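You operate a simulated robot arm through the tools that you are given. There is no shell and no other tool. Be economical: measure what you need, move in short steps, check, and stop when the job is done.

You run a simulated two-armed robot. Do the job below in one go: nothing can be reset, and whatever is moved stays where it is left.

Task
Take the beige towel from the worktop under the green-handled cupboard and lay it out flat on the end of the table.

It is judged by the outcome, as a careful person would: the job done as asked, and still so three seconds after it is handed in. It fails if anything else is knocked over, pushed out of place, dropped, spilled or broken. Flat cloth is picked up by pressing the open fingertips on it (5 to 10 N) and closing them slowly along it; thin cloth reads only 2 to 8 mm in the jaws.

Robot
Two 7-joint arms with two-finger parallel grippers on one trunk, on a base that drives. Base frame: it is fixed to the floor where the robot stands at the start and does not move with it; the origin is under the middle of the robot, x ahead of it, y to its left, z up. Readings come in m, degrees, newtons and seconds.
The left shoulder is at the start at [0.07, 0.163, 1.095], the right one opposite. With the tool pointing down near the work surface each hand reaches from about 0.4 to 0.88 m from the robot's upright axis, wherever it stands, measured 20 degrees to its own side. Places, roughly: beige towel [0.5, -0.2, 0.9]; end of the table [-1, -0.7, 0.8]. Payload 3.43 kg a hand.
Tool frame (each hand has its own): the origin (TCP) lies between the finger pads and is the grasp point; the fingertips stand 0.034 m ahead of it; z points along the fingers, y is the line along which they close. Largest opening 0.128 m; finger width 0.024, thickness 0.012; the body of the gripper, 0.048 by 0.13 m, starts 0.096 m behind the TCP.
Orientation is told as [roll, pitch, yaw] about the base's x, y, z axes, in that order, counted from this pose: with the fingers straight down and closing along the base's y, the tool's x points along the base's -x, its y along +y and its z along -z.

Tools
- The arms move only by the tool jog_arm. It takes "left_plan", "right_plan" or both (then of equal length, played together; a hand with none holds still); each is a list of rows, each a list of 7 numbers: the shift along the tool's x, y, z in m, then the turn, a rotation vector about the tool's x, y, z in degrees, then the opening, from 0 (shut) to 1 (fully open). In form: [[x, y, z, wx, wy, wz, fingers], ...]. A call has 1 to 10 rows; each row is the pose to reach, as a shift and turn from the pose commanded when the call began, along the tool's axes at that moment. A row lasts 0.2 s, in which the tool goes at most 0.05 m and 8.6 degrees; a call with a longer step from one row to the next is refused whole, and so is a gripper value outside its range. A pose out of reach is approached as far as the arm can. The call stops where the force on the tool passes 40 N (or 10 N more than at its start, if that is more) or the arm is blocked; 0.2 s more then pass. The fingers move at their own pace (about 0.153 m/s each) and stop on an object; they squeeze with about 35 N. The grip force told is the motor's: it shows also when the fingers shut on nothing. Time passes only in rows, and 0.2 s behind the last, so rows that repeat a pose let the fingers close. It gives the time, the measured TCP pose, the force on the tool (base axes), the opening and the grip force at its end, in the units of the frame above (readings bear some noise), with the torque about the TCP (base axes, N m) and any sound that the robot's microphone picked up.
- Cameras (640 x 400 px; columns grow to the right, rows downward): "scene" is now at [0.0835, -0.0774, 1.3188]; the picture's right is [-0.96, -0.29, 0.00], its down [-0.18, 0.61, -0.77] and it looks along [0.22, -0.74, -0.64] (base axes); focal length 214 px, centre (320, 200). "left" rides on the left gripper at [0.076, 0.011, -0.16] in its tool frame; the picture's right is [-0.15, 0.99, 0.00], its down [-0.88, -0.13, -0.46] and it looks along [-0.45, -0.07, 0.89] (tool axes); focal length 234 px, centre (320, 200). "right" rides on the right gripper at [0.076, -0.011, -0.16] in its tool frame; the picture's right is [0.15, 0.99, 0.00], its down [-0.88, 0.13, -0.46] and it looks along [-0.45, 0.07, 0.89] (tool axes); focal length 234 px, centre (320, 200). There is no depth. A picture from a camera that has moved, and an enlarged one, comes with that camera's place and axes in the base frame and with its lens. The place of the scene camera against the robot may be out by one fixed shift of up to 0.012 m in any direction.
- get_image(camera): a new picture of that camera. It takes no simulated time.
- raise_lower(by): slides the trunk up (or, below 0, down) by that many m; the arms and the scene camera ride with it, the base frame stays. It gives what a move gives, with no picture.
- drive_base(legs): drives the robot by 1 to 6 legs, each [ahead, left, turn to the left] in m, m and degrees, along the robot's own axes; the way and the turn of a leg run together, so that a leg with both is an arc; at most 1.5 m and 180 degrees a leg. The arms and the cameras ride along, it lands a little off, and it stops where it bumps. It gives what a move gives.
- head_to(pan, tilt): turns the head with the scene camera to pan (to the left, within 86 degrees either way) and tilt (down, from -29 to 69), counted from straight ahead of the robot. It gives what a move gives.
- close_up(camera, box): a new picture of the part [left, top, right, bottom] of that camera's present view, enlarged. It takes no simulated time.
- job_done(): hands the job in; it is judged then, once.

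Go step by step. Nothing tells you exact positions but the pictures and the camera data: compare them with the known pose of the tool, close in by small moves and look again before you grip or let go. The budget is 120 turns and 108 pictures, counting those below and the enlarged ones. Unless the task says otherwise, let go and move clear before handing in, and close with one line.

The tools are called after ">>>" as name(argument=value, ...) on one line, values as JSON. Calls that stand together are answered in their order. jog_arm: Moves the arms, as the interface text tells. Its arguments: {"type":"object","properties":{"left_plan":{"type":"array","items":{"type":"array","items":{"type":"number"}}},"right_plan":{"type":"array","items":{"type":"array","items":{"type":"number"}}}},"required":[]} The other tools are called the same way: raise_lower (by) slides the trunk up or down; drive_base (legs) drives the base; head_to (pan, tilt) turns the head that bears the scene camera; get_image (camera) takes a picture; close_up (camera, box) takes an enlarged picture of a part of a camera's view; job_done () hands the job in.

At the start:

```text
time: 0.0
left_tcp_pos: [0.5755, -0.0647, 1.1422]
left_tool_rot: [0.0, 0.0, 0.0]
left_contact_force: [-0.3, -0.5, -0.2]
left_moment: [0.02, 0.01, 0.01]
left_gripper_width: 0.128
left_gripper_force: 0.0
right_tcp_pos: [0.352, -0.5356, 1.0863]
right_tool_rot: [0.0, 0.0, 0.0]
right_contact_force: [0.4, -0.1, -0.3]
right_moment: [0.01, 0.01, 0.0]
right_gripper_width: 0.1279
right_gripper_force: 0.1
trunk travel left (down, up): [-0.575, 0.365]
robot x, y, heading: [-0.0026, 0.0026, -0.1]
head pan, tilt: [-73.3, 39.8]
```

scene: 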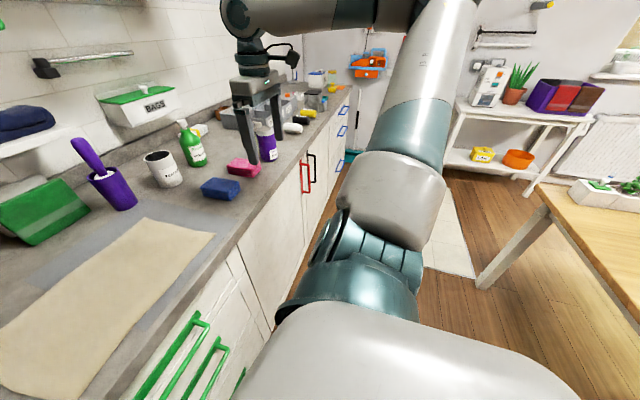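
right: 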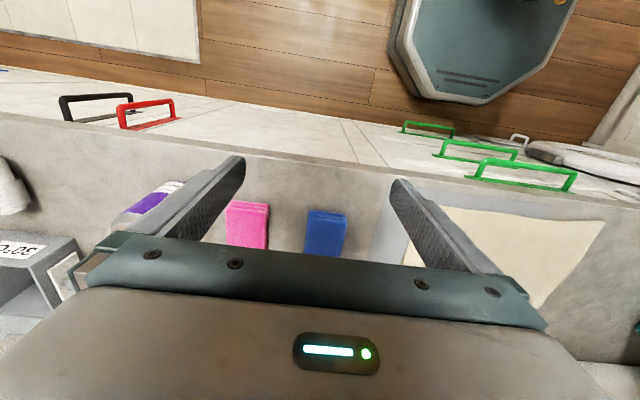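
left: 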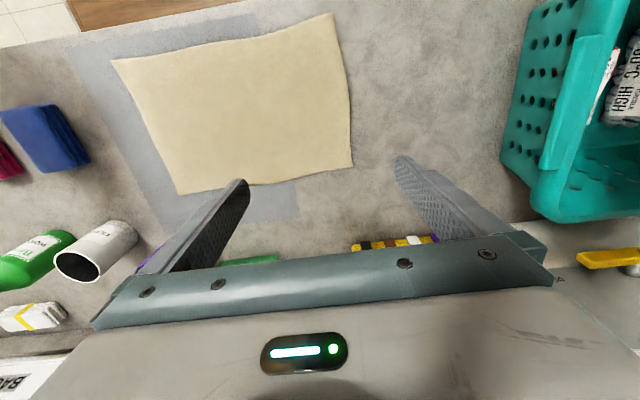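

The towel lies flat at about x 0.42–0.65, y −0.36 to −0.02, z ≈ 0.9, and the table is behind me on the right. First I'll look at the table and take a closer look at the towel.

>>> close_up(camera="left", box=[40, 0, 440, 250])

>>> head_to(pan=-86, tilt=25)

>>> get_image(camera="scene")

```text
1.60 times, centred on (240, 125) of left
camera zoom: at [0.5001, -0.053, 1.3013], right [0.15, 0.99, 0.0], down [0.88, -0.13, 0.46], along [0.45, -0.07, -0.89], focal length 375 px, centre (448, 320)
```

zoom: 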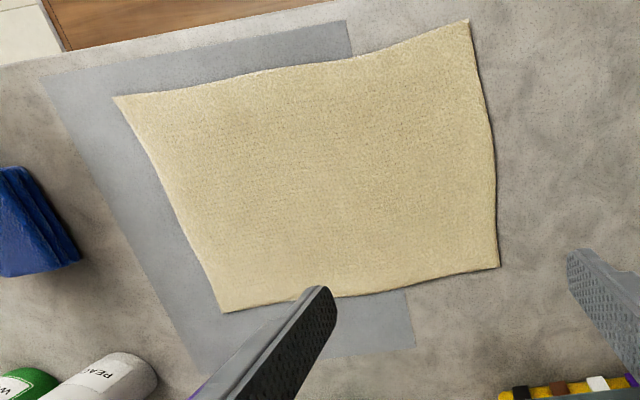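

```text
time: 0.8
left_tcp_pos: [0.577, -0.0645, 1.1432]
left_tool_rot: [-0.1, 0.0, -0.1]
left_contact_force: [-0.7, 0.6, 0.6]
left_moment: [-0.01, -0.03, -0.01]
left_gripper_width: 0.128
left_gripper_force: 0.1
right_tcp_pos: [0.3518, -0.5347, 1.0879]
right_tool_rot: [0.0, 0.0, 0.0]
right_contact_force: [0.2, -0.3, -0.8]
right_moment: [0.03, 0.03, 0.01]
right_gripper_width: 0.1278
right_gripper_force: 0.0
trunk travel left (down, up): [-0.575, 0.365]
robot x, y, heading: [-0.0018, 0.0008, 0.3]
head pan, tilt: [-85.9, 25.0]
```

```text
103 pictures are left
camera scene: at [0.0655, -0.0878, 1.3417], right [-1.0, -0.07, 0.0], down [-0.03, 0.42, -0.91], along [0.06, -0.9, -0.42], focal length 214 px, centre (320, 200)
```

scene: 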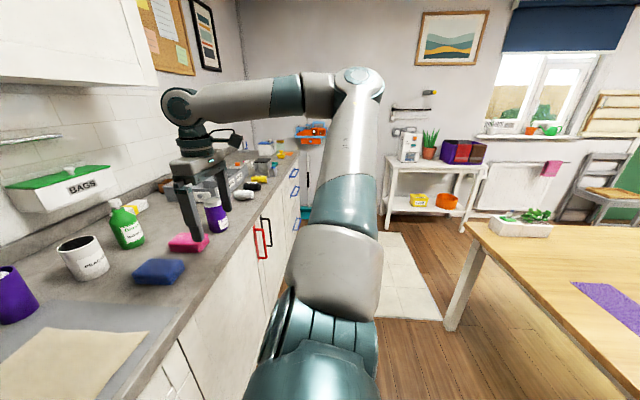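

The table's near edge is at about x −0.55 and runs along y. I'll back off a little from the counter so both near corners of the towel sit comfortably in reach.

>>> drive_base(legs=[[-0.12, 0, 0]])

>>> head_to(pan=-25, tilt=45)

>>> get_image(camera="scene")

>>> get_image(camera="left")

```text
time: 2.0
left_tcp_pos: [0.4554, -0.0641, 1.1417]
left_tool_rot: [-0.1, 0.1, 0.2]
left_contact_force: [-0.7, 0.3, 0.2]
left_moment: [0.01, -0.06, 0.02]
left_gripper_width: 0.1277
left_gripper_force: 0.0
right_tcp_pos: [0.2341, -0.5346, 1.0874]
right_tool_rot: [0.0, 0.0, 0.2]
right_contact_force: [0.1, 0.3, -0.9]
right_moment: [0.01, -0.01, -0.02]
right_gripper_width: 0.1279
right_gripper_force: 0.1
trunk travel left (down, up): [-0.575, 0.365]
robot x, y, heading: [-0.1232, -0.0005, 0.2]
head pan, tilt: [-85.9, 25.0]
```

```text
time: 3.3
left_tcp_pos: [0.4555, -0.0649, 1.142]
left_tool_rot: [0.0, 0.1, 0.1]
left_contact_force: [0.2, -0.4, -0.7]
left_moment: [0.01, -0.01, -0.03]
left_gripper_width: 0.1281
left_gripper_force: 0.0
right_tcp_pos: [0.2319, -0.5342, 1.088]
right_tool_rot: [0.0, 0.0, 0.1]
right_contact_force: [-0.1, -0.4, 0.9]
right_moment: [-0.03, 0.0, -0.02]
right_gripper_width: 0.1281
right_gripper_force: 0.1
trunk travel left (down, up): [-0.575, 0.365]
robot x, y, heading: [-0.1205, -0.0013, 0.1]
head pan, tilt: [-25.0, 45.0]
```

```text
102 pictures are left
camera scene: at [0.0128, -0.0303, 1.3112], right [-0.42, -0.91, 0.0], down [-0.64, 0.3, -0.71], along [0.64, -0.3, -0.71], focal length 214 px, centre (320, 200)
```

scene: 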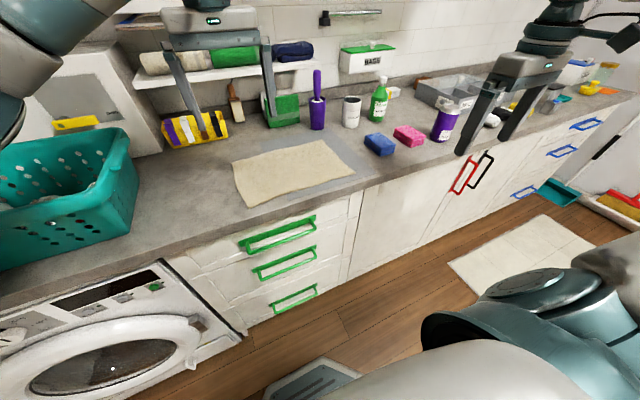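

```text
101 pictures are left
camera left: at [0.3804, -0.0525, 1.3012], right [0.15, 0.99, 0.0], down [0.88, -0.13, 0.46], along [0.45, -0.07, -0.89], focal length 234 px, centre (320, 200)
```

left: 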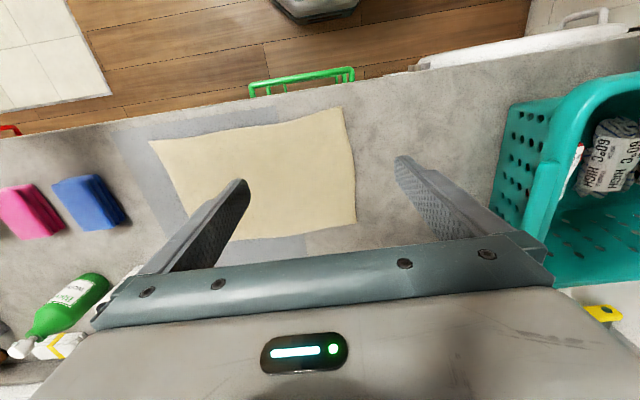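

From two views the towel surface is at z ≈ 0.905, with near corners at (0.424, −0.024) and (0.429, −0.350). I'll bring both hands above spots just inside those corners, partly open.

>>> jog_arm(left_plan=[[0.003, -0.001, 0.03, 0, 0, 0, 0.47], [0.006, -0.002, 0.06, 0, 0, 0, 0.47], [0.0085, -0.003, 0.09, 0, 0, 0, 0.47], [0.0085, -0.003, 0.12, 0, 0, 0, 0.47], [0.0085, -0.003, 0.15, 0, 0, 0, 0.47], [0.0085, -0.003, 0.15, 0, 0, 0, 0.47], [0.0085, -0.003, 0.15, 0, 0, 0, 0.47], [0.0085, -0.003, 0.15, 0, 0, 0, 0.47], [0.0085, -0.003, 0.15, 0, 0, 0, 0.47], [0.0085, -0.003, 0.15, 0, 0, 0, 0.47]], right_plan=[[-0.031, 0.0327, 0, 0, 0, 0, 0.47], [-0.062, 0.0654, 0, 0, 0, 0, 0.47], [-0.093, 0.098, 0, 0, 0, 0, 0.47], [-0.124, 0.131, 0, 0, 0, 0, 0.47], [-0.156, 0.164, 0, 0, 0, 0, 0.47], [-0.187, 0.196, 0, 0, 0, 0, 0.47], [-0.218, 0.229, 0, 0, 0, 0, 0.47], [-0.218, 0.229, 0.035, 0, 0, 0, 0.47], [-0.218, 0.229, 0.07, 0, 0, 0, 0.47], [-0.218, 0.229, 0.098, 0, 0, 0, 0.47]])

>>> get_image(camera="left")

>>> get_image(camera="right")

>>> get_image(camera="scene")

```text
time: 5.5
left_tcp_pos: [0.4472, -0.0672, 0.9912]
left_tool_rot: [0.1, 0.1, 0.2]
left_contact_force: [0.8, -0.4, -0.9]
left_moment: [0.04, -0.02, 0.0]
left_gripper_width: 0.06
left_gripper_force: 0.1
right_tcp_pos: [0.4511, -0.3053, 0.9876]
right_tool_rot: [0.1, 0.1, 0.2]
right_contact_force: [1.7, 0.0, 0.4]
right_moment: [0.02, 0.01, 0.03]
right_gripper_width: 0.0602
right_gripper_force: 0.0
trunk travel left (down, up): [-0.575, 0.365]
robot x, y, heading: [-0.1184, -0.0032, 0.2]
head pan, tilt: [-25.0, 45.0]
```

```text
100 pictures are left
camera left: at [0.3721, -0.0561, 1.1507], right [0.14, 0.99, 0.0], down [0.88, -0.13, 0.46], along [0.45, -0.07, -0.89], focal length 234 px, centre (320, 200)
```

left: 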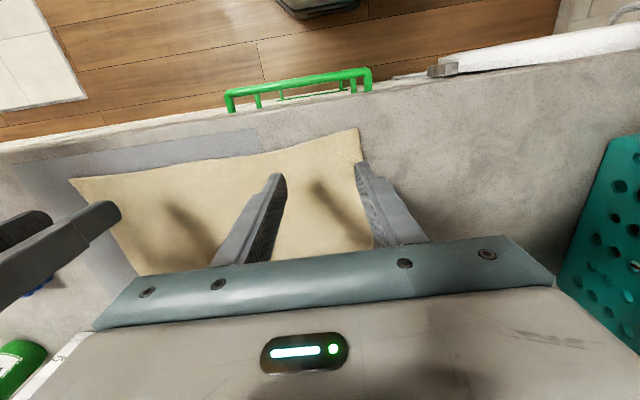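

```text
99 pictures are left
camera right: at [0.3764, -0.3146, 1.1479], right [-0.15, 0.99, 0.0], down [0.88, 0.13, 0.45], along [0.45, 0.07, -0.89], focal length 234 px, centre (320, 200)
```

right: 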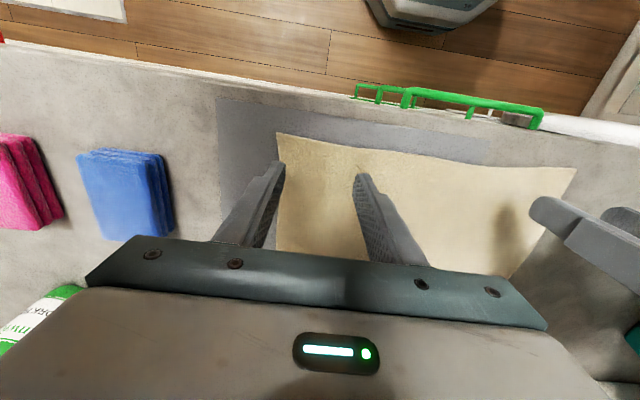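

```text
98 pictures are left
camera scene: at [0.0133, -0.0305, 1.3111], right [-0.42, -0.91, 0.0], down [-0.64, 0.3, -0.71], along [0.64, -0.3, -0.71], focal length 214 px, centre (320, 200)
```

scene: 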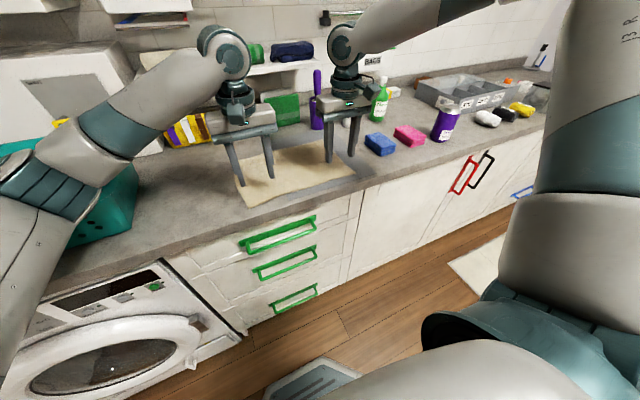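

Corners confirmed. I'll shift each hand 1 cm inward and come down close to the cloth.

>>> jog_arm(left_plan=[[0, -0.01, 0, 0, 0, 0, 0.47], [0, -0.01, 0.02, 0, 0, 0, 0.47], [0, -0.01, 0.04, 0, 0, 0, 0.47], [0, -0.01, 0.048, 0, 0, 0, 0.47], [0, -0.01, 0.048, 0, 0, 0, 0.47]], right_plan=[[0, 0.01, 0, 0, 0, 0, 0.47], [0, 0.01, 0.02, 0, 0, 0, 0.47], [0, 0.01, 0.036, 0, 0, 0, 0.47], [0, 0.01, 0.044, 0, 0, 0, 0.47], [0, 0.01, 0.044, 0, 0, 0, 0.47]])

>>> get_image(camera="left")

>>> get_image(camera="right")

```text
time: 6.7
left_tcp_pos: [0.4474, -0.0777, 0.9445]
left_tool_rot: [-0.1, 0.0, 0.1]
left_contact_force: [0.4, 0.8, 0.6]
left_moment: [-0.01, 0.01, -0.01]
left_gripper_width: 0.0603
left_gripper_force: 0.0
right_tcp_pos: [0.4489, -0.2947, 0.9458]
right_tool_rot: [-0.1, -0.1, 0.1]
right_contact_force: [0.2, -0.7, 0.4]
right_moment: [0.02, 0.03, -0.02]
right_gripper_width: 0.0605
right_gripper_force: 0.3
trunk travel left (down, up): [-0.575, 0.365]
robot x, y, heading: [-0.1176, 0.0015, 0.0]
head pan, tilt: [-25.0, 45.0]
```

```text
97 pictures are left
camera left: at [0.371, -0.0652, 1.1033], right [0.15, 0.99, 0.0], down [0.88, -0.13, 0.46], along [0.45, -0.07, -0.89], focal length 234 px, centre (320, 200)
```

left: 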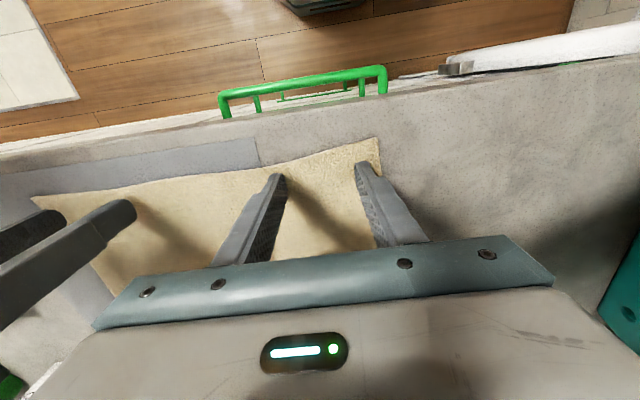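

```text
96 pictures are left
camera right: at [0.3747, -0.3043, 1.1049], right [-0.15, 0.99, 0.0], down [0.88, 0.13, 0.46], along [0.45, 0.07, -0.89], focal length 234 px, centre (320, 200)
```

right: 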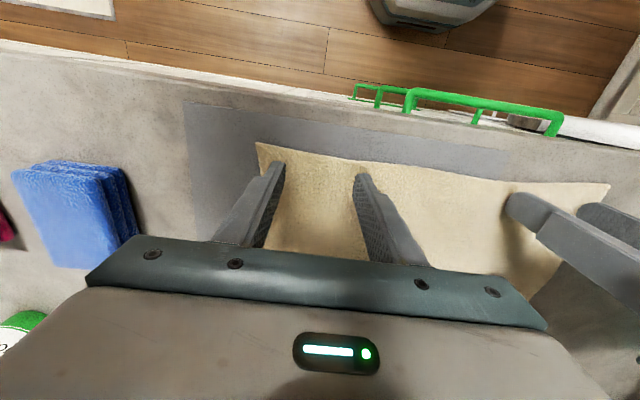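

Tips are just above the cloth and close to the near edge. Now pressing down in tiny steps until I read force.

>>> jog_arm(left_plan=[[0, 0, 0.003, 0, 0, 0, 0.47], [0, 0, 0.005, 0, 0, 0, 0.47], [0, 0, 0.006, 0, 0, 0, 0.47]], right_plan=[[0, 0, 0.003, 0, 0, 0, 0.47], [0, 0, 0.005, 0, 0, 0, 0.47], [0, 0, 0.007, 0, 0, 0, 0.47]])

```text
time: 7.5
left_tcp_pos: [0.447, -0.0772, 0.9387]
left_tool_rot: [0.0, 0.1, 0.1]
left_contact_force: [-0.5, -0.1, 1.6]
left_moment: [0.01, 0.03, 0.01]
left_gripper_width: 0.06
left_gripper_force: 0.2
right_tcp_pos: [0.4503, -0.2962, 0.9385]
right_tool_rot: [-0.1, 0.0, 0.1]
right_contact_force: [0.0, -0.7, 1.5]
right_moment: [0.0, 0.04, -0.04]
right_gripper_width: 0.0599
right_gripper_force: 0.1
trunk travel left (down, up): [-0.575, 0.365]
robot x, y, heading: [-0.1197, -0.0001, 0.1]
head pan, tilt: [-25.0, 45.0]
```

Light contact is just beginning (about 1.5 N). Pressing a bit more.

>>> jog_arm(left_plan=[[0, 0, 0.001, 0, 0, 0, 0.47], [0, 0, 0.002, 0, 0, 0, 0.47], [0, 0, 0.002, 0, 0, 0, 0.47]], right_plan=[[0, 0, 0.001, 0, 0, 0, 0.47], [0, 0, 0.002, 0, 0, 0, 0.47], [0, 0, 0.002, 0, 0, 0, 0.47]])

```text
time: 8.3
left_tcp_pos: [0.4471, -0.0763, 0.9373]
left_tool_rot: [0.0, -0.1, 0.2]
left_contact_force: [1.5, 0.0, 8.7]
left_moment: [0.06, -0.1, -0.02]
left_gripper_width: 0.06
left_gripper_force: 0.0
right_tcp_pos: [0.4494, -0.2953, 0.9377]
right_tool_rot: [0.0, -0.1, 0.1]
right_contact_force: [1.8, -1.9, 8.4]
right_moment: [-0.06, -0.1, -0.04]
right_gripper_width: 0.0607
right_gripper_force: 0.0
trunk travel left (down, up): [-0.575, 0.365]
robot x, y, heading: [-0.1207, 0.0004, 0.1]
head pan, tilt: [-25.0, 45.0]
```

Both hands press at about 8.5 N, which is right. Closing slowly along the cloth.

>>> jog_arm(left_plan=[[0, 0, 0, 0, 0, 0, 0.41], [0, 0, 0, 0, 0, 0, 0.35], [0, 0, 0, 0, 0, 0, 0.29], [0, 0, 0, 0, 0, 0, 0.23], [0, 0, 0, 0, 0, 0, 0.17], [0, 0, 0, 0, 0, 0, 0.11], [0, 0, 0, 0, 0, 0, 0.06], [0, 0, 0, 0, 0, 0, 0.0], [0, 0, 0, 0, 0, 0, 0.0], [0, 0, 0, 0, 0, 0, 0.0]], right_plan=[[0, 0, 0, 0, 0, 0, 0.41], [0, 0, 0, 0, 0, 0, 0.35], [0, 0, 0, 0, 0, 0, 0.29], [0, 0, 0, 0, 0, 0, 0.23], [0, 0, 0, 0, 0, 0, 0.17], [0, 0, 0, 0, 0, 0, 0.11], [0, 0, 0, 0, 0, 0, 0.06], [0, 0, 0, 0, 0, 0, 0.0], [0, 0, 0, 0, 0, 0, 0.0], [0, 0, 0, 0, 0, 0, 0.0]])

>>> get_image(camera="left")

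>>> get_image(camera="right")

```text
time: 10.5
left_tcp_pos: [0.4444, -0.0799, 0.9369]
left_tool_rot: [-0.4, 0.0, 0.1]
left_contact_force: [0.5, -34.0, 8.7]
left_moment: [-1.16, 0.0, -0.02]
left_gripper_width: 0.005
left_gripper_force: 34.8
right_tcp_pos: [0.4495, -0.2935, 0.9381]
right_tool_rot: [0.1, -0.2, 0.2]
right_contact_force: [-1.4, 35.1, 6.1]
right_moment: [1.2, 0.06, 0.2]
right_gripper_width: 0.0051
right_gripper_force: 34.8
trunk travel left (down, up): [-0.575, 0.365]
robot x, y, heading: [-0.1251, -0.0002, 0.3]
head pan, tilt: [-25.0, 45.0]
```

```text
95 pictures are left
camera left: at [0.3698, -0.0658, 1.0965], right [0.15, 0.99, -0.01], down [0.88, -0.13, 0.46], along [0.45, -0.07, -0.89], focal length 234 px, centre (320, 200)
```

left: 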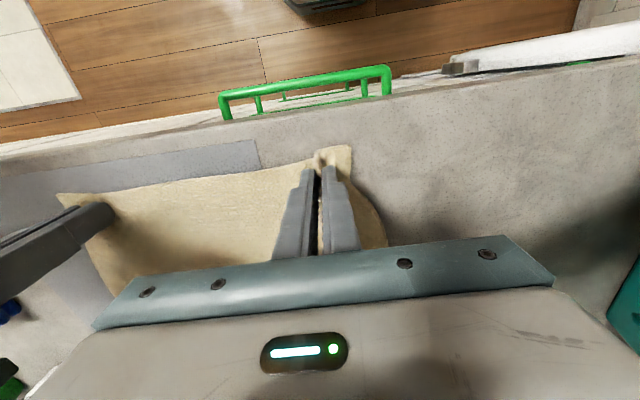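

```text
94 pictures are left
camera right: at [0.3735, -0.3032, 1.0973], right [-0.15, 0.99, 0.0], down [0.88, 0.13, 0.46], along [0.45, 0.07, -0.89], focal length 234 px, centre (320, 200)
```

right: 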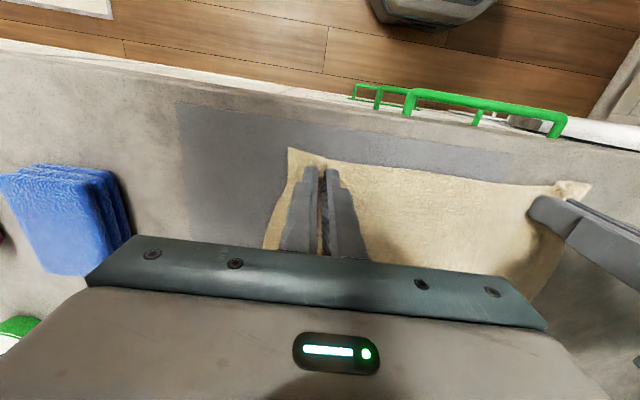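

Both hands grip cloth (5 mm), but it is taut between them at about 34 N. I'll bring the hands slightly together while lifting a little.

>>> jog_arm(left_plan=[[0, -0.004, -0.004, 0, 0, 0, 0], [0, -0.008, -0.012, 0, 0, 0, 0], [0, -0.01, -0.025, 0, 0, 0, 0], [0, -0.01, -0.04, 0, 0, 0, 0]], right_plan=[[0, 0.004, -0.004, 0, 0, 0, 0], [0, 0.008, -0.012, 0, 0, 0, 0], [0, 0.01, -0.025, 0, 0, 0, 0], [0, 0.01, -0.04, 0, 0, 0, 0]])

>>> get_image(camera="scene")

>>> get_image(camera="left")

```text
time: 11.5
left_tcp_pos: [0.4469, -0.0874, 0.977]
left_tool_rot: [0.2, 0.0, 0.1]
left_contact_force: [-0.5, -2.0, -0.5]
left_moment: [-0.04, -0.04, -0.01]
left_gripper_width: 0.0039
left_gripper_force: 35.2
right_tcp_pos: [0.4491, -0.2852, 0.9764]
right_tool_rot: [0.0, 0.0, 0.1]
right_contact_force: [-0.8, 1.8, -0.2]
right_moment: [0.02, -0.03, 0.03]
right_gripper_width: 0.0042
right_gripper_force: 35.1
trunk travel left (down, up): [-0.575, 0.365]
robot x, y, heading: [-0.125, 0.0023, 0.3]
head pan, tilt: [-25.0, 45.0]
```

```text
93 pictures are left
camera scene: at [0.012, -0.0301, 1.3112], right [-0.42, -0.91, 0.0], down [-0.64, 0.3, -0.71], along [0.64, -0.3, -0.71], focal length 214 px, centre (320, 200)
```

scene: 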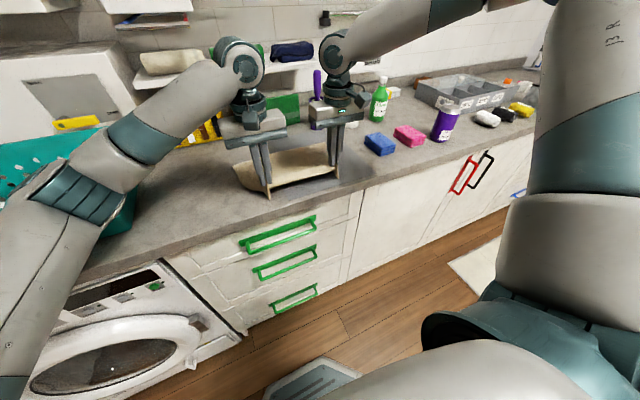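

```text
92 pictures are left
camera left: at [0.3719, -0.0756, 1.1359], right [0.14, 0.99, 0.0], down [0.88, -0.13, 0.46], along [0.45, -0.06, -0.89], focal length 234 px, centre (320, 200)
```

left: 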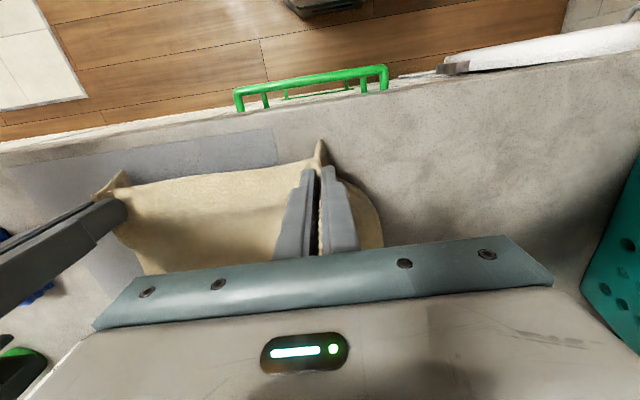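

Tension is gone and the cloth is held. Lifting straight up clear of the worktop.

>>> jog_arm(left_plan=[[0, 0, -0.035, 0, 0, 0, 0], [0, 0, -0.07, 0, 0, 0, 0], [0, 0, -0.105, 0, 0, 0, 0], [0, 0, -0.14, 0, 0, 0, 0], [0, 0, -0.175, 0, 0, 0, 0], [0, 0, -0.21, 0, 0, 0, 0], [0, 0, -0.245, 0, 0, 0, 0], [0, 0, -0.28, 0, 0, 0, 0], [0, 0, -0.28, 0, 0, 0, 0]], right_plan=[[0, 0, -0.035, 0, 0, 0, 0], [0, 0, -0.07, 0, 0, 0, 0], [0, 0, -0.105, 0, 0, 0, 0], [0, 0, -0.14, 0, 0, 0, 0], [0, 0, -0.175, 0, 0, 0, 0], [0, 0, -0.21, 0, 0, 0, 0], [0, 0, -0.245, 0, 0, 0, 0], [0, 0, -0.28, 0, 0, 0, 0], [0, 0, -0.28, 0, 0, 0, 0]])

>>> get_image(camera="scene")

```text
time: 13.5
left_tcp_pos: [0.4476, -0.0879, 1.2563]
left_tool_rot: [0.1, 0.2, 0.1]
left_contact_force: [0.2, -1.2, -1.3]
left_moment: [0.03, 0.0, -0.05]
left_gripper_width: 0.0041
left_gripper_force: 35.0
right_tcp_pos: [0.4507, -0.2863, 1.256]
right_tool_rot: [0.0, 0.1, 0.1]
right_contact_force: [0.0, 1.1, -0.3]
right_moment: [-0.03, 0.0, 0.0]
right_gripper_width: 0.0042
right_gripper_force: 35.1
trunk travel left (down, up): [-0.575, 0.365]
robot x, y, heading: [-0.1214, 0.0015, 0.1]
head pan, tilt: [-25.0, 45.0]
```

```text
91 pictures are left
camera scene: at [0.0136, -0.03, 1.3111], right [-0.42, -0.91, 0.0], down [-0.64, 0.3, -0.71], along [0.64, -0.3, -0.71], focal length 214 px, centre (320, 200)
```

scene: 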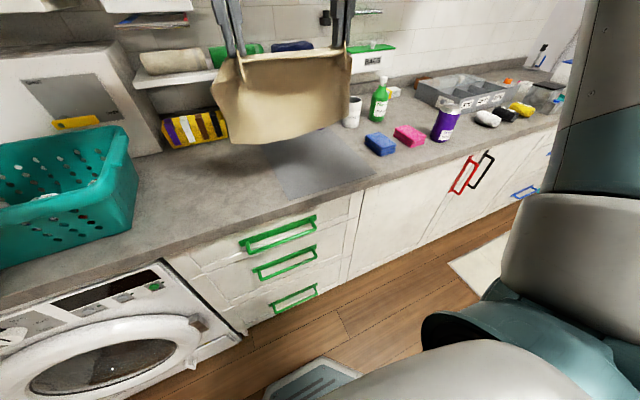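

The towel is free and hanging well. Now I'll look toward the table to plan the drive.

>>> head_to(pan=-86, tilt=35)

>>> get_image(camera="scene")

>>> head_to(pan=86, tilt=35)

>>> get_image(camera="scene")

```text
time: 14.8
left_tcp_pos: [0.4481, -0.0886, 1.2573]
left_tool_rot: [0.1, 0.0, 0.0]
left_contact_force: [-0.2, -1.1, -0.4]
left_moment: [0.0, -0.02, 0.02]
left_gripper_width: 0.0044
left_gripper_force: 35.6
right_tcp_pos: [0.4501, -0.2865, 1.2557]
right_tool_rot: [0.0, 0.0, 0.2]
right_contact_force: [0.3, 0.6, 0.0]
right_moment: [-0.05, 0.01, -0.03]
right_gripper_width: 0.0042
right_gripper_force: 34.8
trunk travel left (down, up): [-0.575, 0.365]
robot x, y, heading: [-0.1235, 0.0019, -0.0]
head pan, tilt: [-85.9, 35.0]
```

```text
90 pictures are left
camera scene: at [-0.0546, -0.0837, 1.326], right [-1.0, -0.07, 0.0], down [-0.04, 0.57, -0.82], along [0.06, -0.82, -0.57], focal length 214 px, centre (320, 200)
```

scene: 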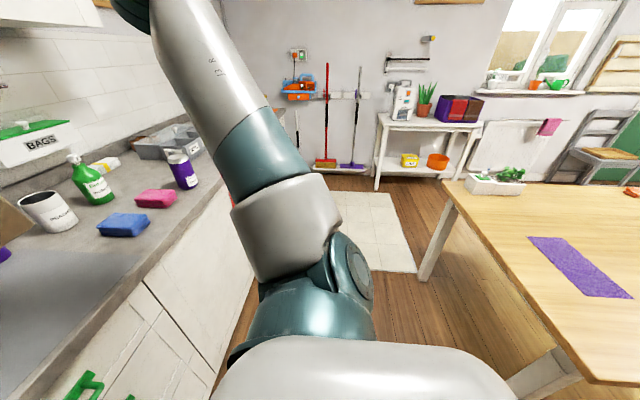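

```text
time: 17.4
left_tcp_pos: [0.4478, -0.0869, 1.2563]
left_tool_rot: [0.0, 0.0, 0.2]
left_contact_force: [-0.5, -0.8, -1.2]
left_moment: [0.03, 0.01, -0.03]
left_gripper_width: 0.0043
left_gripper_force: 35.2
right_tcp_pos: [0.4507, -0.2865, 1.2557]
right_tool_rot: [0.0, 0.0, 0.1]
right_contact_force: [-0.2, 0.4, -0.8]
right_moment: [-0.06, 0.0, 0.0]
right_gripper_width: 0.0042
right_gripper_force: 35.2
trunk travel left (down, up): [-0.575, 0.365]
robot x, y, heading: [-0.1206, -0.0018, 0.2]
head pan, tilt: [85.9, 35.0]
```

```text
89 pictures are left
camera scene: at [-0.0548, 0.092, 1.326], right [1.0, -0.07, 0.0], down [-0.04, -0.57, -0.82], along [0.06, 0.82, -0.57], focal length 214 px, centre (320, 200)
```

scene: 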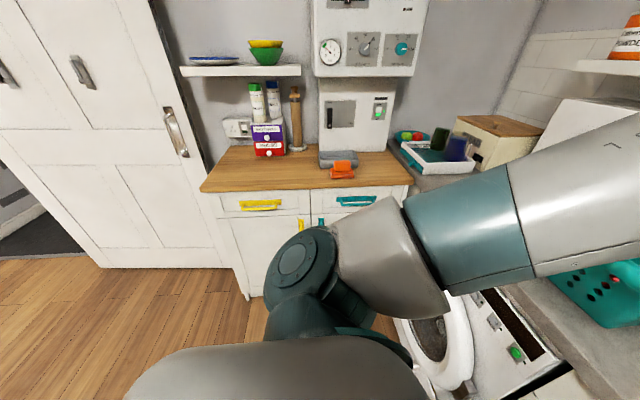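

The table's near end is at x ≈ −0.58, spanning y −1.03 to −0.26, with a purple item and a planter on it. The area is clear to swing round, so I'll turn right 90° and look again.

>>> drive_base(legs=[[0, 0, -90]])

>>> head_to(pan=-60, tilt=30)

>>> get_image(camera="scene")

```text
time: 21.6
left_tcp_pos: [-0.2042, -0.568, 1.257]
left_tool_rot: [0.0, 0.0, -89.5]
left_contact_force: [-1.2, -0.3, -0.1]
left_moment: [0.02, 0.05, 0.11]
left_gripper_width: 0.0042
left_gripper_force: 34.9
right_tcp_pos: [-0.402, -0.573, 1.2559]
right_tool_rot: [0.0, 0.0, -89.5]
right_contact_force: [1.1, -0.5, -0.1]
right_moment: [0.03, -0.03, 0.13]
right_gripper_width: 0.004
right_gripper_force: 35.2
trunk travel left (down, up): [-0.575, 0.365]
robot x, y, heading: [-0.1184, -0.0034, -89.6]
head pan, tilt: [85.9, 35.0]
```

```text
time: 23.9
left_tcp_pos: [-0.2036, -0.5682, 1.2559]
left_tool_rot: [0.0, 0.0, -89.5]
left_contact_force: [-0.6, -0.1, -0.4]
left_moment: [0.0, 0.09, 0.12]
left_gripper_width: 0.0044
left_gripper_force: 34.9
right_tcp_pos: [-0.4025, -0.5727, 1.2569]
right_tool_rot: [0.0, 0.1, -89.4]
right_contact_force: [1.1, 0.0, 0.2]
right_moment: [0.03, -0.01, 0.12]
right_gripper_width: 0.0043
right_gripper_force: 34.7
trunk travel left (down, up): [-0.575, 0.365]
robot x, y, heading: [-0.1193, 0.001, -89.7]
head pan, tilt: [-60.0, 30.0]
```

```text
88 pictures are left
camera scene: at [-0.1889, -0.092, 1.3338], right [-0.51, 0.86, 0.0], down [0.43, 0.25, -0.87], along [-0.75, -0.44, -0.5], focal length 214 px, centre (320, 200)
```

scene: 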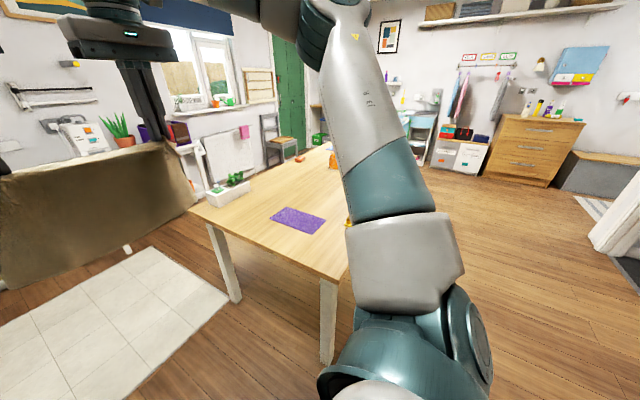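

The table is long in −x (about −0.58 to −1.78), with a purple cloth near this end and a planter at the far side. Turning another 90° to face it.

>>> drive_base(legs=[[0, 0, -90]])

>>> head_to(pan=45, tilt=40)

>>> get_image(camera="scene")

```text
time: 28.1
left_tcp_pos: [-0.6887, 0.0789, 1.2554]
left_tool_rot: [-0.1, 0.0, -179.0]
left_contact_force: [0.1, 1.0, -0.4]
left_moment: [0.07, 0.01, 0.16]
left_gripper_width: 0.004
left_gripper_force: 34.8
right_tcp_pos: [-0.6952, 0.2761, 1.2555]
right_tool_rot: [0.0, -0.1, -179.1]
right_contact_force: [0.1, -1.7, 0.3]
right_moment: [-0.08, 0.02, 0.09]
right_gripper_width: 0.0041
right_gripper_force: 34.6
trunk travel left (down, up): [-0.575, 0.365]
robot x, y, heading: [-0.1202, -0.002, -178.8]
head pan, tilt: [-60.0, 30.0]
```

```text
time: 30.0
left_tcp_pos: [-0.6883, 0.0784, 1.2572]
left_tool_rot: [0.0, 0.0, -179.1]
left_contact_force: [-0.5, 1.3, 0.2]
left_moment: [0.07, -0.01, 0.12]
left_gripper_width: 0.0042
left_gripper_force: 35.1
right_tcp_pos: [-0.6948, 0.2766, 1.2557]
right_tool_rot: [0.0, -0.1, -179.0]
right_contact_force: [0.2, -1.4, -0.5]
right_moment: [-0.02, 0.0, 0.13]
right_gripper_width: 0.0044
right_gripper_force: 35.3
trunk travel left (down, up): [-0.575, 0.365]
robot x, y, heading: [-0.1227, -0.0018, -178.9]
head pan, tilt: [45.0, 40.0]
```

```text
87 pictures are left
camera scene: at [-0.2208, -0.0576, 1.3184], right [-0.72, 0.7, 0.0], down [0.45, 0.46, -0.77], along [-0.53, -0.55, -0.64], focal length 214 px, centre (320, 200)
```

scene: 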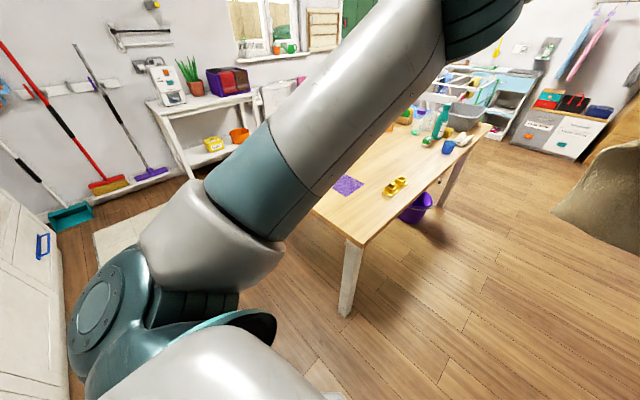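

I'm now facing the table side with the towel beside it. Strafing left to line up with the table end, then looking.

>>> drive_base(legs=[[0, 0.55, 0]])

>>> head_to(pan=0, tilt=35)

>>> get_image(camera="scene")

>>> get_image(camera="left")

>>> get_image(camera="right")

```text
time: 33.1
left_tcp_pos: [-0.6814, -0.4712, 1.2575]
left_tool_rot: [0.1, 0.0, -179.4]
left_contact_force: [1.7, 1.5, -0.1]
left_moment: [0.05, 0.0, 0.13]
left_gripper_width: 0.0038
left_gripper_force: 35.3
right_tcp_pos: [-0.6865, -0.2738, 1.2565]
right_tool_rot: [0.1, 0.0, -179.4]
right_contact_force: [-0.1, -2.2, 0.1]
right_moment: [-0.04, -0.01, 0.11]
right_gripper_width: 0.004
right_gripper_force: 35.3
trunk travel left (down, up): [-0.575, 0.365]
robot x, y, heading: [-0.115, -0.5526, -179.4]
head pan, tilt: [45.0, 40.0]
```

```text
time: 34.3
left_tcp_pos: [-0.6811, -0.4728, 1.2566]
left_tool_rot: [0.0, 0.0, -179.4]
left_contact_force: [-0.7, 1.3, -0.1]
left_moment: [0.06, 0.0, 0.12]
left_gripper_width: 0.004
left_gripper_force: 35.0
right_tcp_pos: [-0.686, -0.2739, 1.2566]
right_tool_rot: [0.0, 0.0, -179.4]
right_contact_force: [0.0, -1.6, -0.4]
right_moment: [-0.06, -0.04, 0.13]
right_gripper_width: 0.004
right_gripper_force: 34.7
trunk travel left (down, up): [-0.575, 0.365]
robot x, y, heading: [-0.1145, -0.5531, -179.2]
head pan, tilt: [0.0, 35.0]
```

```text
86 pictures are left
camera scene: at [-0.2422, -0.5518, 1.326], right [-0.01, 1.0, 0.0], down [0.57, 0.01, -0.82], along [-0.82, -0.01, -0.57], focal length 214 px, centre (320, 200)
```

scene: 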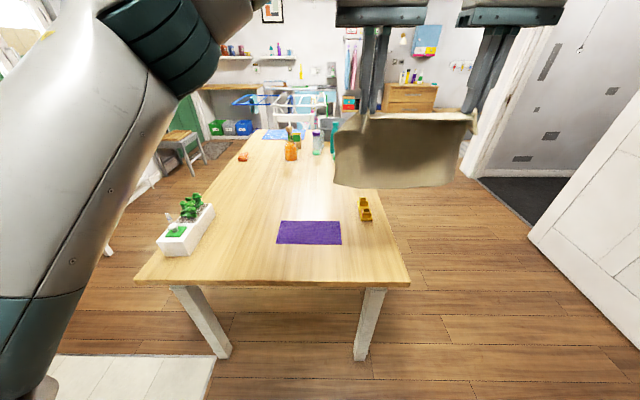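

```text
85 pictures are left
camera left: at [-0.6044, -0.4812, 1.4151], right [-0.14, -0.99, 0.0], down [-0.88, 0.12, 0.46], along [-0.45, 0.06, -0.89], focal length 234 px, centre (320, 200)
```

left: 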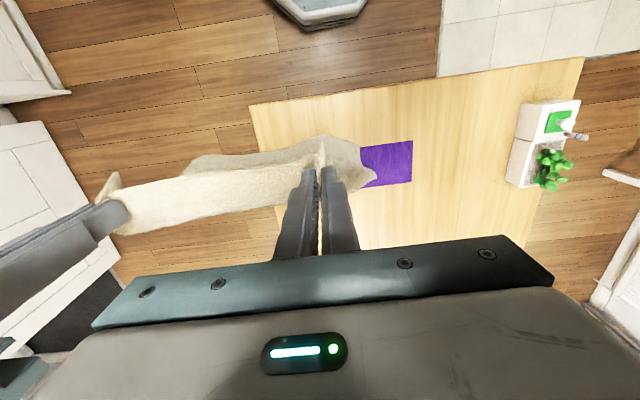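

```text
84 pictures are left
camera right: at [-0.61, -0.2597, 1.4158], right [0.16, -0.99, 0.0], down [-0.88, -0.14, 0.46], along [-0.45, -0.07, -0.89], focal length 234 px, centre (320, 200)
```

right: 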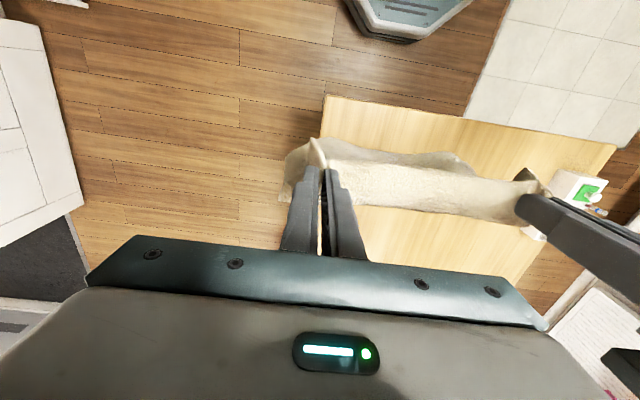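

The tabletop is at z ≈ 0.745, its near edge at x ≈ −0.635, and it spans y −1.12 to −0.29. The purple cloth is at x −0.80 to −0.92, the yellow item at about (−0.95, −0.37), and the planter at y ≈ −1.0. I'll check these close up before choosing the free area beyond the purple cloth.

>>> close_up(camera="scene", box=[120, 120, 440, 320])

>>> drive_base(legs=[[0, 0.147, 0]])

>>> jog_arm(left_plan=[[0, 0.03, 0, 0, 0, 0, 0], [0, 0.06, 0, 0, 0, 0, 0], [0, 0.09, 0, 0, 0, 0, 0], [0, 0.12, 0, 0, 0, 0, 0], [0, 0.15, 0, 0, 0, 0, 0], [0, 0.18, 0, 0, 0, 0, 0], [0, 0.18, 0, 0, 0, 0, 0]], right_plan=[[0, 0.03, 0, 0, 0, 0, 0], [0, 0.06, 0, 0, 0, 0, 0], [0, 0.09, 0, 0, 0, 0, 0], [0, 0.12, 0, 0, 0, 0, 0], [0, 0.15, 0, 0, 0, 0, 0], [0, 0.18, 0, 0, 0, 0, 0], [0, 0.18, 0, 0, 0, 0, 0]])

>>> get_image(camera="scene")

```text
2.00 times, centred on (280, 220) of scene
camera zoom: at [-0.2422, -0.5518, 1.326], right [-0.01, 1.0, 0.0], down [0.57, 0.01, -0.82], along [-0.82, -0.01, -0.57], focal length 429 px, centre (400, 160)
```

zoom: 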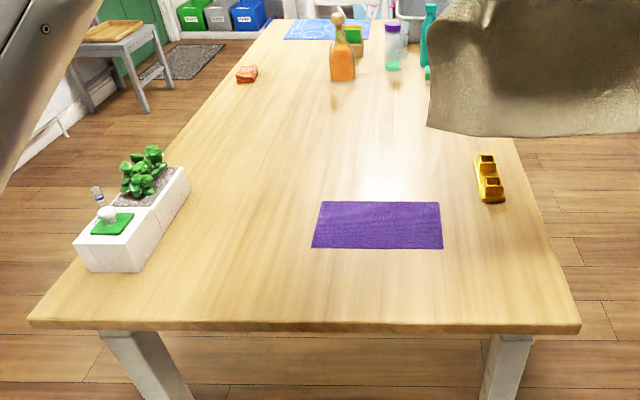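

```text
time: 35.6
left_tcp_pos: [-0.6795, -0.6174, 1.2567]
left_tool_rot: [0.1, 0.0, -179.5]
left_contact_force: [0.0, 0.8, -0.9]
left_moment: [0.05, 0.03, 0.12]
left_gripper_width: 0.004
left_gripper_force: 34.8
right_tcp_pos: [-0.6848, -0.4188, 1.2555]
right_tool_rot: [0.1, 0.0, -179.5]
right_contact_force: [0.5, -1.2, -1.2]
right_moment: [-0.06, 0.03, 0.19]
right_gripper_width: 0.0043
right_gripper_force: 35.0
trunk travel left (down, up): [-0.575, 0.365]
robot x, y, heading: [-0.1103, -0.6982, -179.3]
head pan, tilt: [0.0, 35.0]
```

```text
time: 36.6
left_tcp_pos: [-0.6741, -0.7223, 1.256]
left_tool_rot: [-0.8, 0.0, 179.8]
left_contact_force: [1.0, 25.6, -2.7]
left_moment: [0.91, -0.02, 0.08]
left_gripper_width: 0.0043
left_gripper_force: 34.7
right_tcp_pos: [-0.6613, -0.5097, 1.2422]
right_tool_rot: [0.8, -0.2, -178.7]
right_contact_force: [-0.4, -25.7, 1.4]
right_moment: [-0.88, 0.02, 0.17]
right_gripper_width: 0.0044
right_gripper_force: 34.7
right hand out of reach, approached as far as the arm can: row 2, 3, 4
trunk travel left (down, up): [-0.575, 0.365]
robot x, y, heading: [-0.1109, -0.7022, -179.7]
head pan, tilt: [0.0, 35.0]
stopped in row 4 (right hand): the force on the tool passed its limit (the readings are from after the stop); the commanded pose is now the measured one
```

```text
82 pictures are left
camera scene: at [-0.2404, -0.6998, 1.326], right [-0.01, 1.0, 0.0], down [0.57, 0.01, -0.82], along [-0.82, -0.01, -0.57], focal length 214 px, centre (320, 200)
```

scene: 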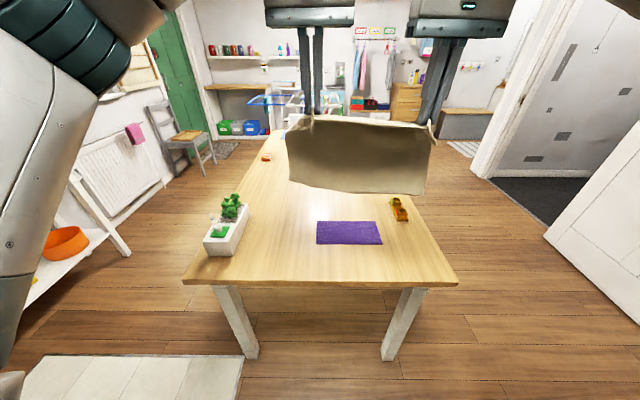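

The right arm hit a reach limit and the cloth went taut, so I'll relax it by bringing the left hand back. I'll use the base for the rest of the sideways shift.

>>> jog_arm(left_plan=[[0, -0.01, 0.005, 0, 0, 0, 0], [0.003, -0.018, 0.01, 0, 0, 0, 0], [0.003, -0.018, 0.01, 0, 0, 0, 0]])

>>> drive_base(legs=[[0, 0.09, 0]])

>>> get_image(camera="scene")

```text
time: 37.4
left_tcp_pos: [-0.6738, -0.7062, 1.2443]
left_tool_rot: [-0.5, 0.0, -179.9]
left_contact_force: [0.5, 4.1, -0.5]
left_moment: [0.11, 0.01, 0.03]
left_gripper_width: 0.0043
left_gripper_force: 35.3
right_tcp_pos: [-0.6624, -0.5043, 1.2411]
right_tool_rot: [0.5, -0.1, -179.0]
right_contact_force: [-0.7, -3.6, 0.3]
right_moment: [-0.12, 0.03, 0.09]
right_gripper_width: 0.0044
right_gripper_force: 35.2
trunk travel left (down, up): [-0.575, 0.365]
robot x, y, heading: [-0.1143, -0.7047, -179.3]
head pan, tilt: [0.0, 35.0]
```

```text
time: 38.5
left_tcp_pos: [-0.6714, -0.7942, 1.246]
left_tool_rot: [-0.4, -0.1, -180.0]
left_contact_force: [-0.7, 1.0, -0.5]
left_moment: [0.08, 0.0, 0.08]
left_gripper_width: 0.0044
left_gripper_force: 35.3
right_tcp_pos: [-0.6609, -0.5943, 1.2422]
right_tool_rot: [0.7, -0.2, -179.1]
right_contact_force: [0.5, -1.5, 0.0]
right_moment: [-0.04, 0.0, 0.08]
right_gripper_width: 0.0042
right_gripper_force: 35.1
trunk travel left (down, up): [-0.575, 0.365]
robot x, y, heading: [-0.1097, -0.7901, -179.6]
head pan, tilt: [0.0, 35.0]
```

```text
81 pictures are left
camera scene: at [-0.2399, -0.7878, 1.326], right [-0.01, 1.0, 0.0], down [0.57, 0.01, -0.82], along [-0.82, -0.01, -0.57], focal length 214 px, centre (320, 200)
```

scene: 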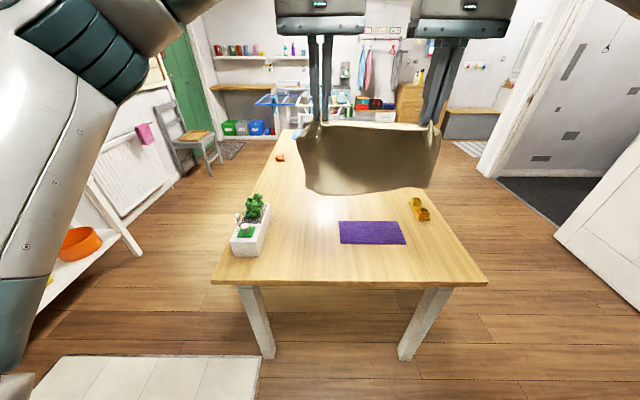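

The towel is centred at y ≈ −0.694. Driving forward, stopping with the base short of the table edge and legs.

>>> drive_base(legs=[[0.22, 0, 0]])

>>> head_to(pan=0, tilt=45)

>>> get_image(camera="scene")

>>> get_image(camera="left")

```text
time: 40.2
left_tcp_pos: [-0.8921, -0.7975, 1.2455]
left_tool_rot: [-0.4, -0.1, -179.7]
left_contact_force: [0.7, 2.5, -0.9]
left_moment: [0.04, 0.0, 0.03]
left_gripper_width: 0.0042
left_gripper_force: 34.7
right_tcp_pos: [-0.8816, -0.5983, 1.2406]
right_tool_rot: [0.6, -0.3, -178.8]
right_contact_force: [-0.5, -1.8, -0.2]
right_moment: [-0.04, -0.02, 0.11]
right_gripper_width: 0.0041
right_gripper_force: 34.7
trunk travel left (down, up): [-0.575, 0.365]
robot x, y, heading: [-0.3278, -0.7923, -179.4]
head pan, tilt: [0.0, 35.0]
```

```text
time: 40.9
left_tcp_pos: [-0.892, -0.7979, 1.2448]
left_tool_rot: [-0.4, 0.0, -179.8]
left_contact_force: [0.2, 1.7, -0.2]
left_moment: [0.06, -0.03, 0.01]
left_gripper_width: 0.004
left_gripper_force: 34.9
right_tcp_pos: [-0.8814, -0.5992, 1.2407]
right_tool_rot: [0.6, -0.2, -179.0]
right_contact_force: [0.4, -1.4, 0.0]
right_moment: [-0.06, 0.0, 0.07]
right_gripper_width: 0.0042
right_gripper_force: 34.5
trunk travel left (down, up): [-0.575, 0.365]
robot x, y, heading: [-0.3258, -0.7948, -179.2]
head pan, tilt: [0.0, 45.0]
```

```text
80 pictures are left
camera scene: at [-0.4528, -0.7903, 1.3111], right [-0.01, 1.0, 0.0], down [0.71, 0.01, -0.71], along [-0.71, -0.01, -0.71], focal length 214 px, centre (320, 200)
```

scene: 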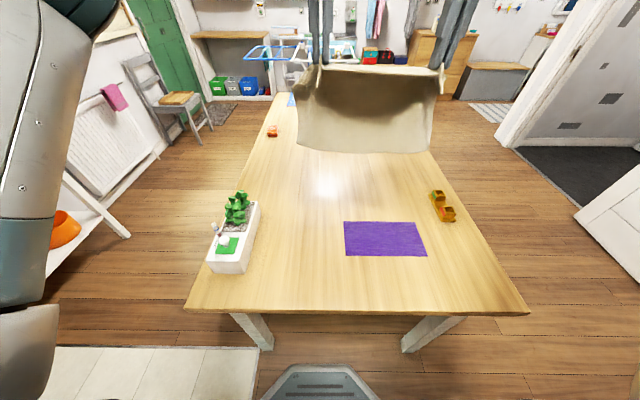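

```text
79 pictures are left
camera left: at [-0.8156, -0.8091, 1.4039], right [-0.14, -0.99, -0.01], down [-0.88, 0.12, 0.46], along [-0.45, 0.07, -0.89], focal length 234 px, centre (320, 200)
```

left: 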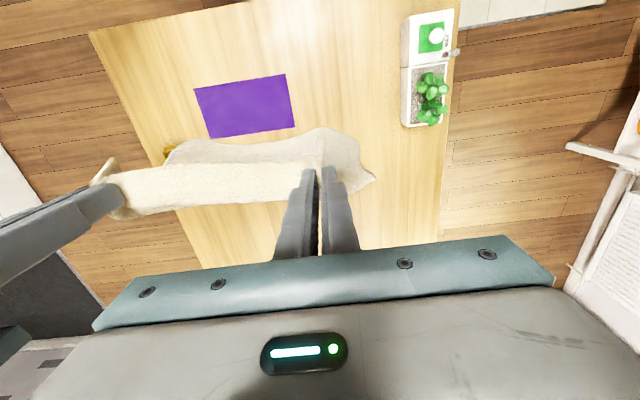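

The towel is well placed sideways. I'll drive forward 5 cm (the base is low and clears the legs), then lower the towel to just above the table beyond the purple cloth.

>>> drive_base(legs=[[0.05, 0, 0]])

>>> jog_arm(left_plan=[[-0.015, 0, 0, 0, 0, 0, 0], [-0.03, 0, 0, 0, 0, 0, 0], [-0.045, 0, 0.03, 0, 0, 0, 0], [-0.06, 0, 0.06, 0, 0, 0, 0], [-0.08, 0, 0.09, 0, 0, 0, 0], [-0.1, 0, 0.12, 0, 0, 0, 0], [-0.12, 0, 0.15, 0, 0, 0, 0], [-0.14, 0, 0.18, 0, 0, 0, 0], [-0.15, 0, 0.2, 0, 0, 0, 0]], right_plan=[[-0.017, 0, 0, 0, 0, 0, 0], [-0.034, 0, 0, 0, 0, 0, 0], [-0.05, 0, 0.03, 0, 0, 0, 0], [-0.067, 0, 0.06, 0, 0, 0, 0], [-0.088, 0, 0.09, 0, 0, 0, 0], [-0.11, 0, 0.117, 0, 0, 0, 0], [-0.13, 0, 0.147, 0, 0, 0, 0], [-0.15, 0, 0.177, 0, 0, 0, 0], [-0.161, 0, 0.196, 0, 0, 0, 0]])

>>> get_image(camera="scene")

>>> get_image(camera="left")

>>> get_image(camera="right")

```text
time: 41.8
left_tcp_pos: [-0.9388, -0.7993, 1.2469]
left_tool_rot: [-0.4, -0.3, -179.8]
left_contact_force: [-0.2, 2.0, 0.1]
left_moment: [0.04, -0.03, 0.02]
left_gripper_width: 0.0042
left_gripper_force: 35.3
right_tcp_pos: [-0.928, -0.5982, 1.2427]
right_tool_rot: [0.6, -0.3, -178.8]
right_contact_force: [-1.3, -1.3, -0.2]
right_moment: [-0.06, 0.02, 0.07]
right_gripper_width: 0.0043
right_gripper_force: 35.1
trunk travel left (down, up): [-0.575, 0.365]
robot x, y, heading: [-0.3788, -0.7951, -179.2]
head pan, tilt: [0.0, 45.0]
```

```text
time: 43.2
left_tcp_pos: [-1.0361, -0.7903, 1.1316]
left_tool_rot: [-1.3, 0.0, 179.4]
left_contact_force: [0.3, 24.5, 0.8]
left_moment: [0.85, -0.13, 0.13]
left_gripper_width: 0.0044
left_gripper_force: 34.5
right_tcp_pos: [-1.0221, -0.5785, 1.1429]
right_tool_rot: [1.2, 0.1, -178.3]
right_contact_force: [-0.9, -23.6, -2.5]
right_moment: [-0.88, -0.04, 0.17]
right_gripper_width: 0.0046
right_gripper_force: 34.6
right hand out of reach, approached as far as the arm can: row 1, 2, 3, 4, 5, 6
trunk travel left (down, up): [-0.575, 0.365]
robot x, y, heading: [-0.3815, -0.7917, -179.2]
head pan, tilt: [0.0, 45.0]
stopped in row 6 (left hand): the force on the tool passed its limit (the readings are from after the stop); the commanded pose is now the measured one
```

```text
78 pictures are left
camera scene: at [-0.5056, -0.7896, 1.3106], right [-0.01, 1.0, 0.0], down [0.71, 0.01, -0.7], along [-0.7, -0.01, -0.71], focal length 214 px, centre (320, 200)
```

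scene: 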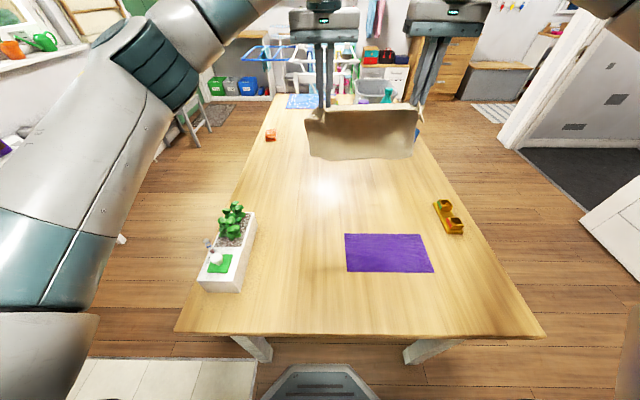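

```text
77 pictures are left
camera left: at [-0.9605, -0.8037, 1.29], right [-0.16, -0.99, -0.02], down [-0.88, 0.13, 0.46], along [-0.45, 0.09, -0.89], focal length 234 px, centre (320, 200)
```

left: 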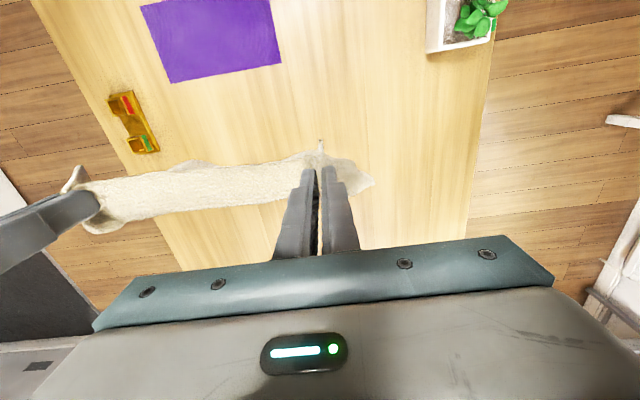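

```text
76 pictures are left
camera right: at [-0.9469, -0.5586, 1.3031], right [0.18, -0.98, 0.02], down [-0.88, -0.15, 0.46], along [-0.45, -0.1, -0.89], focal length 234 px, centre (320, 200)
```

right: 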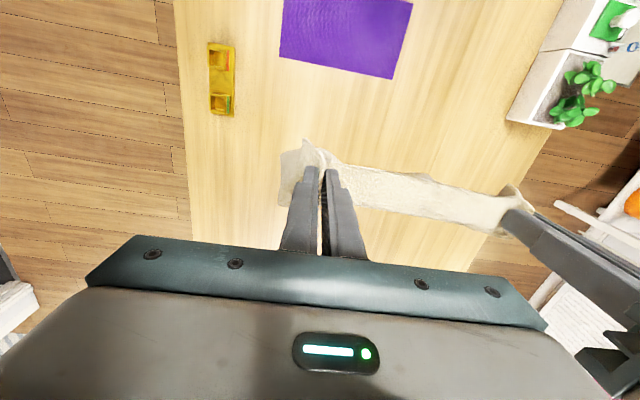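

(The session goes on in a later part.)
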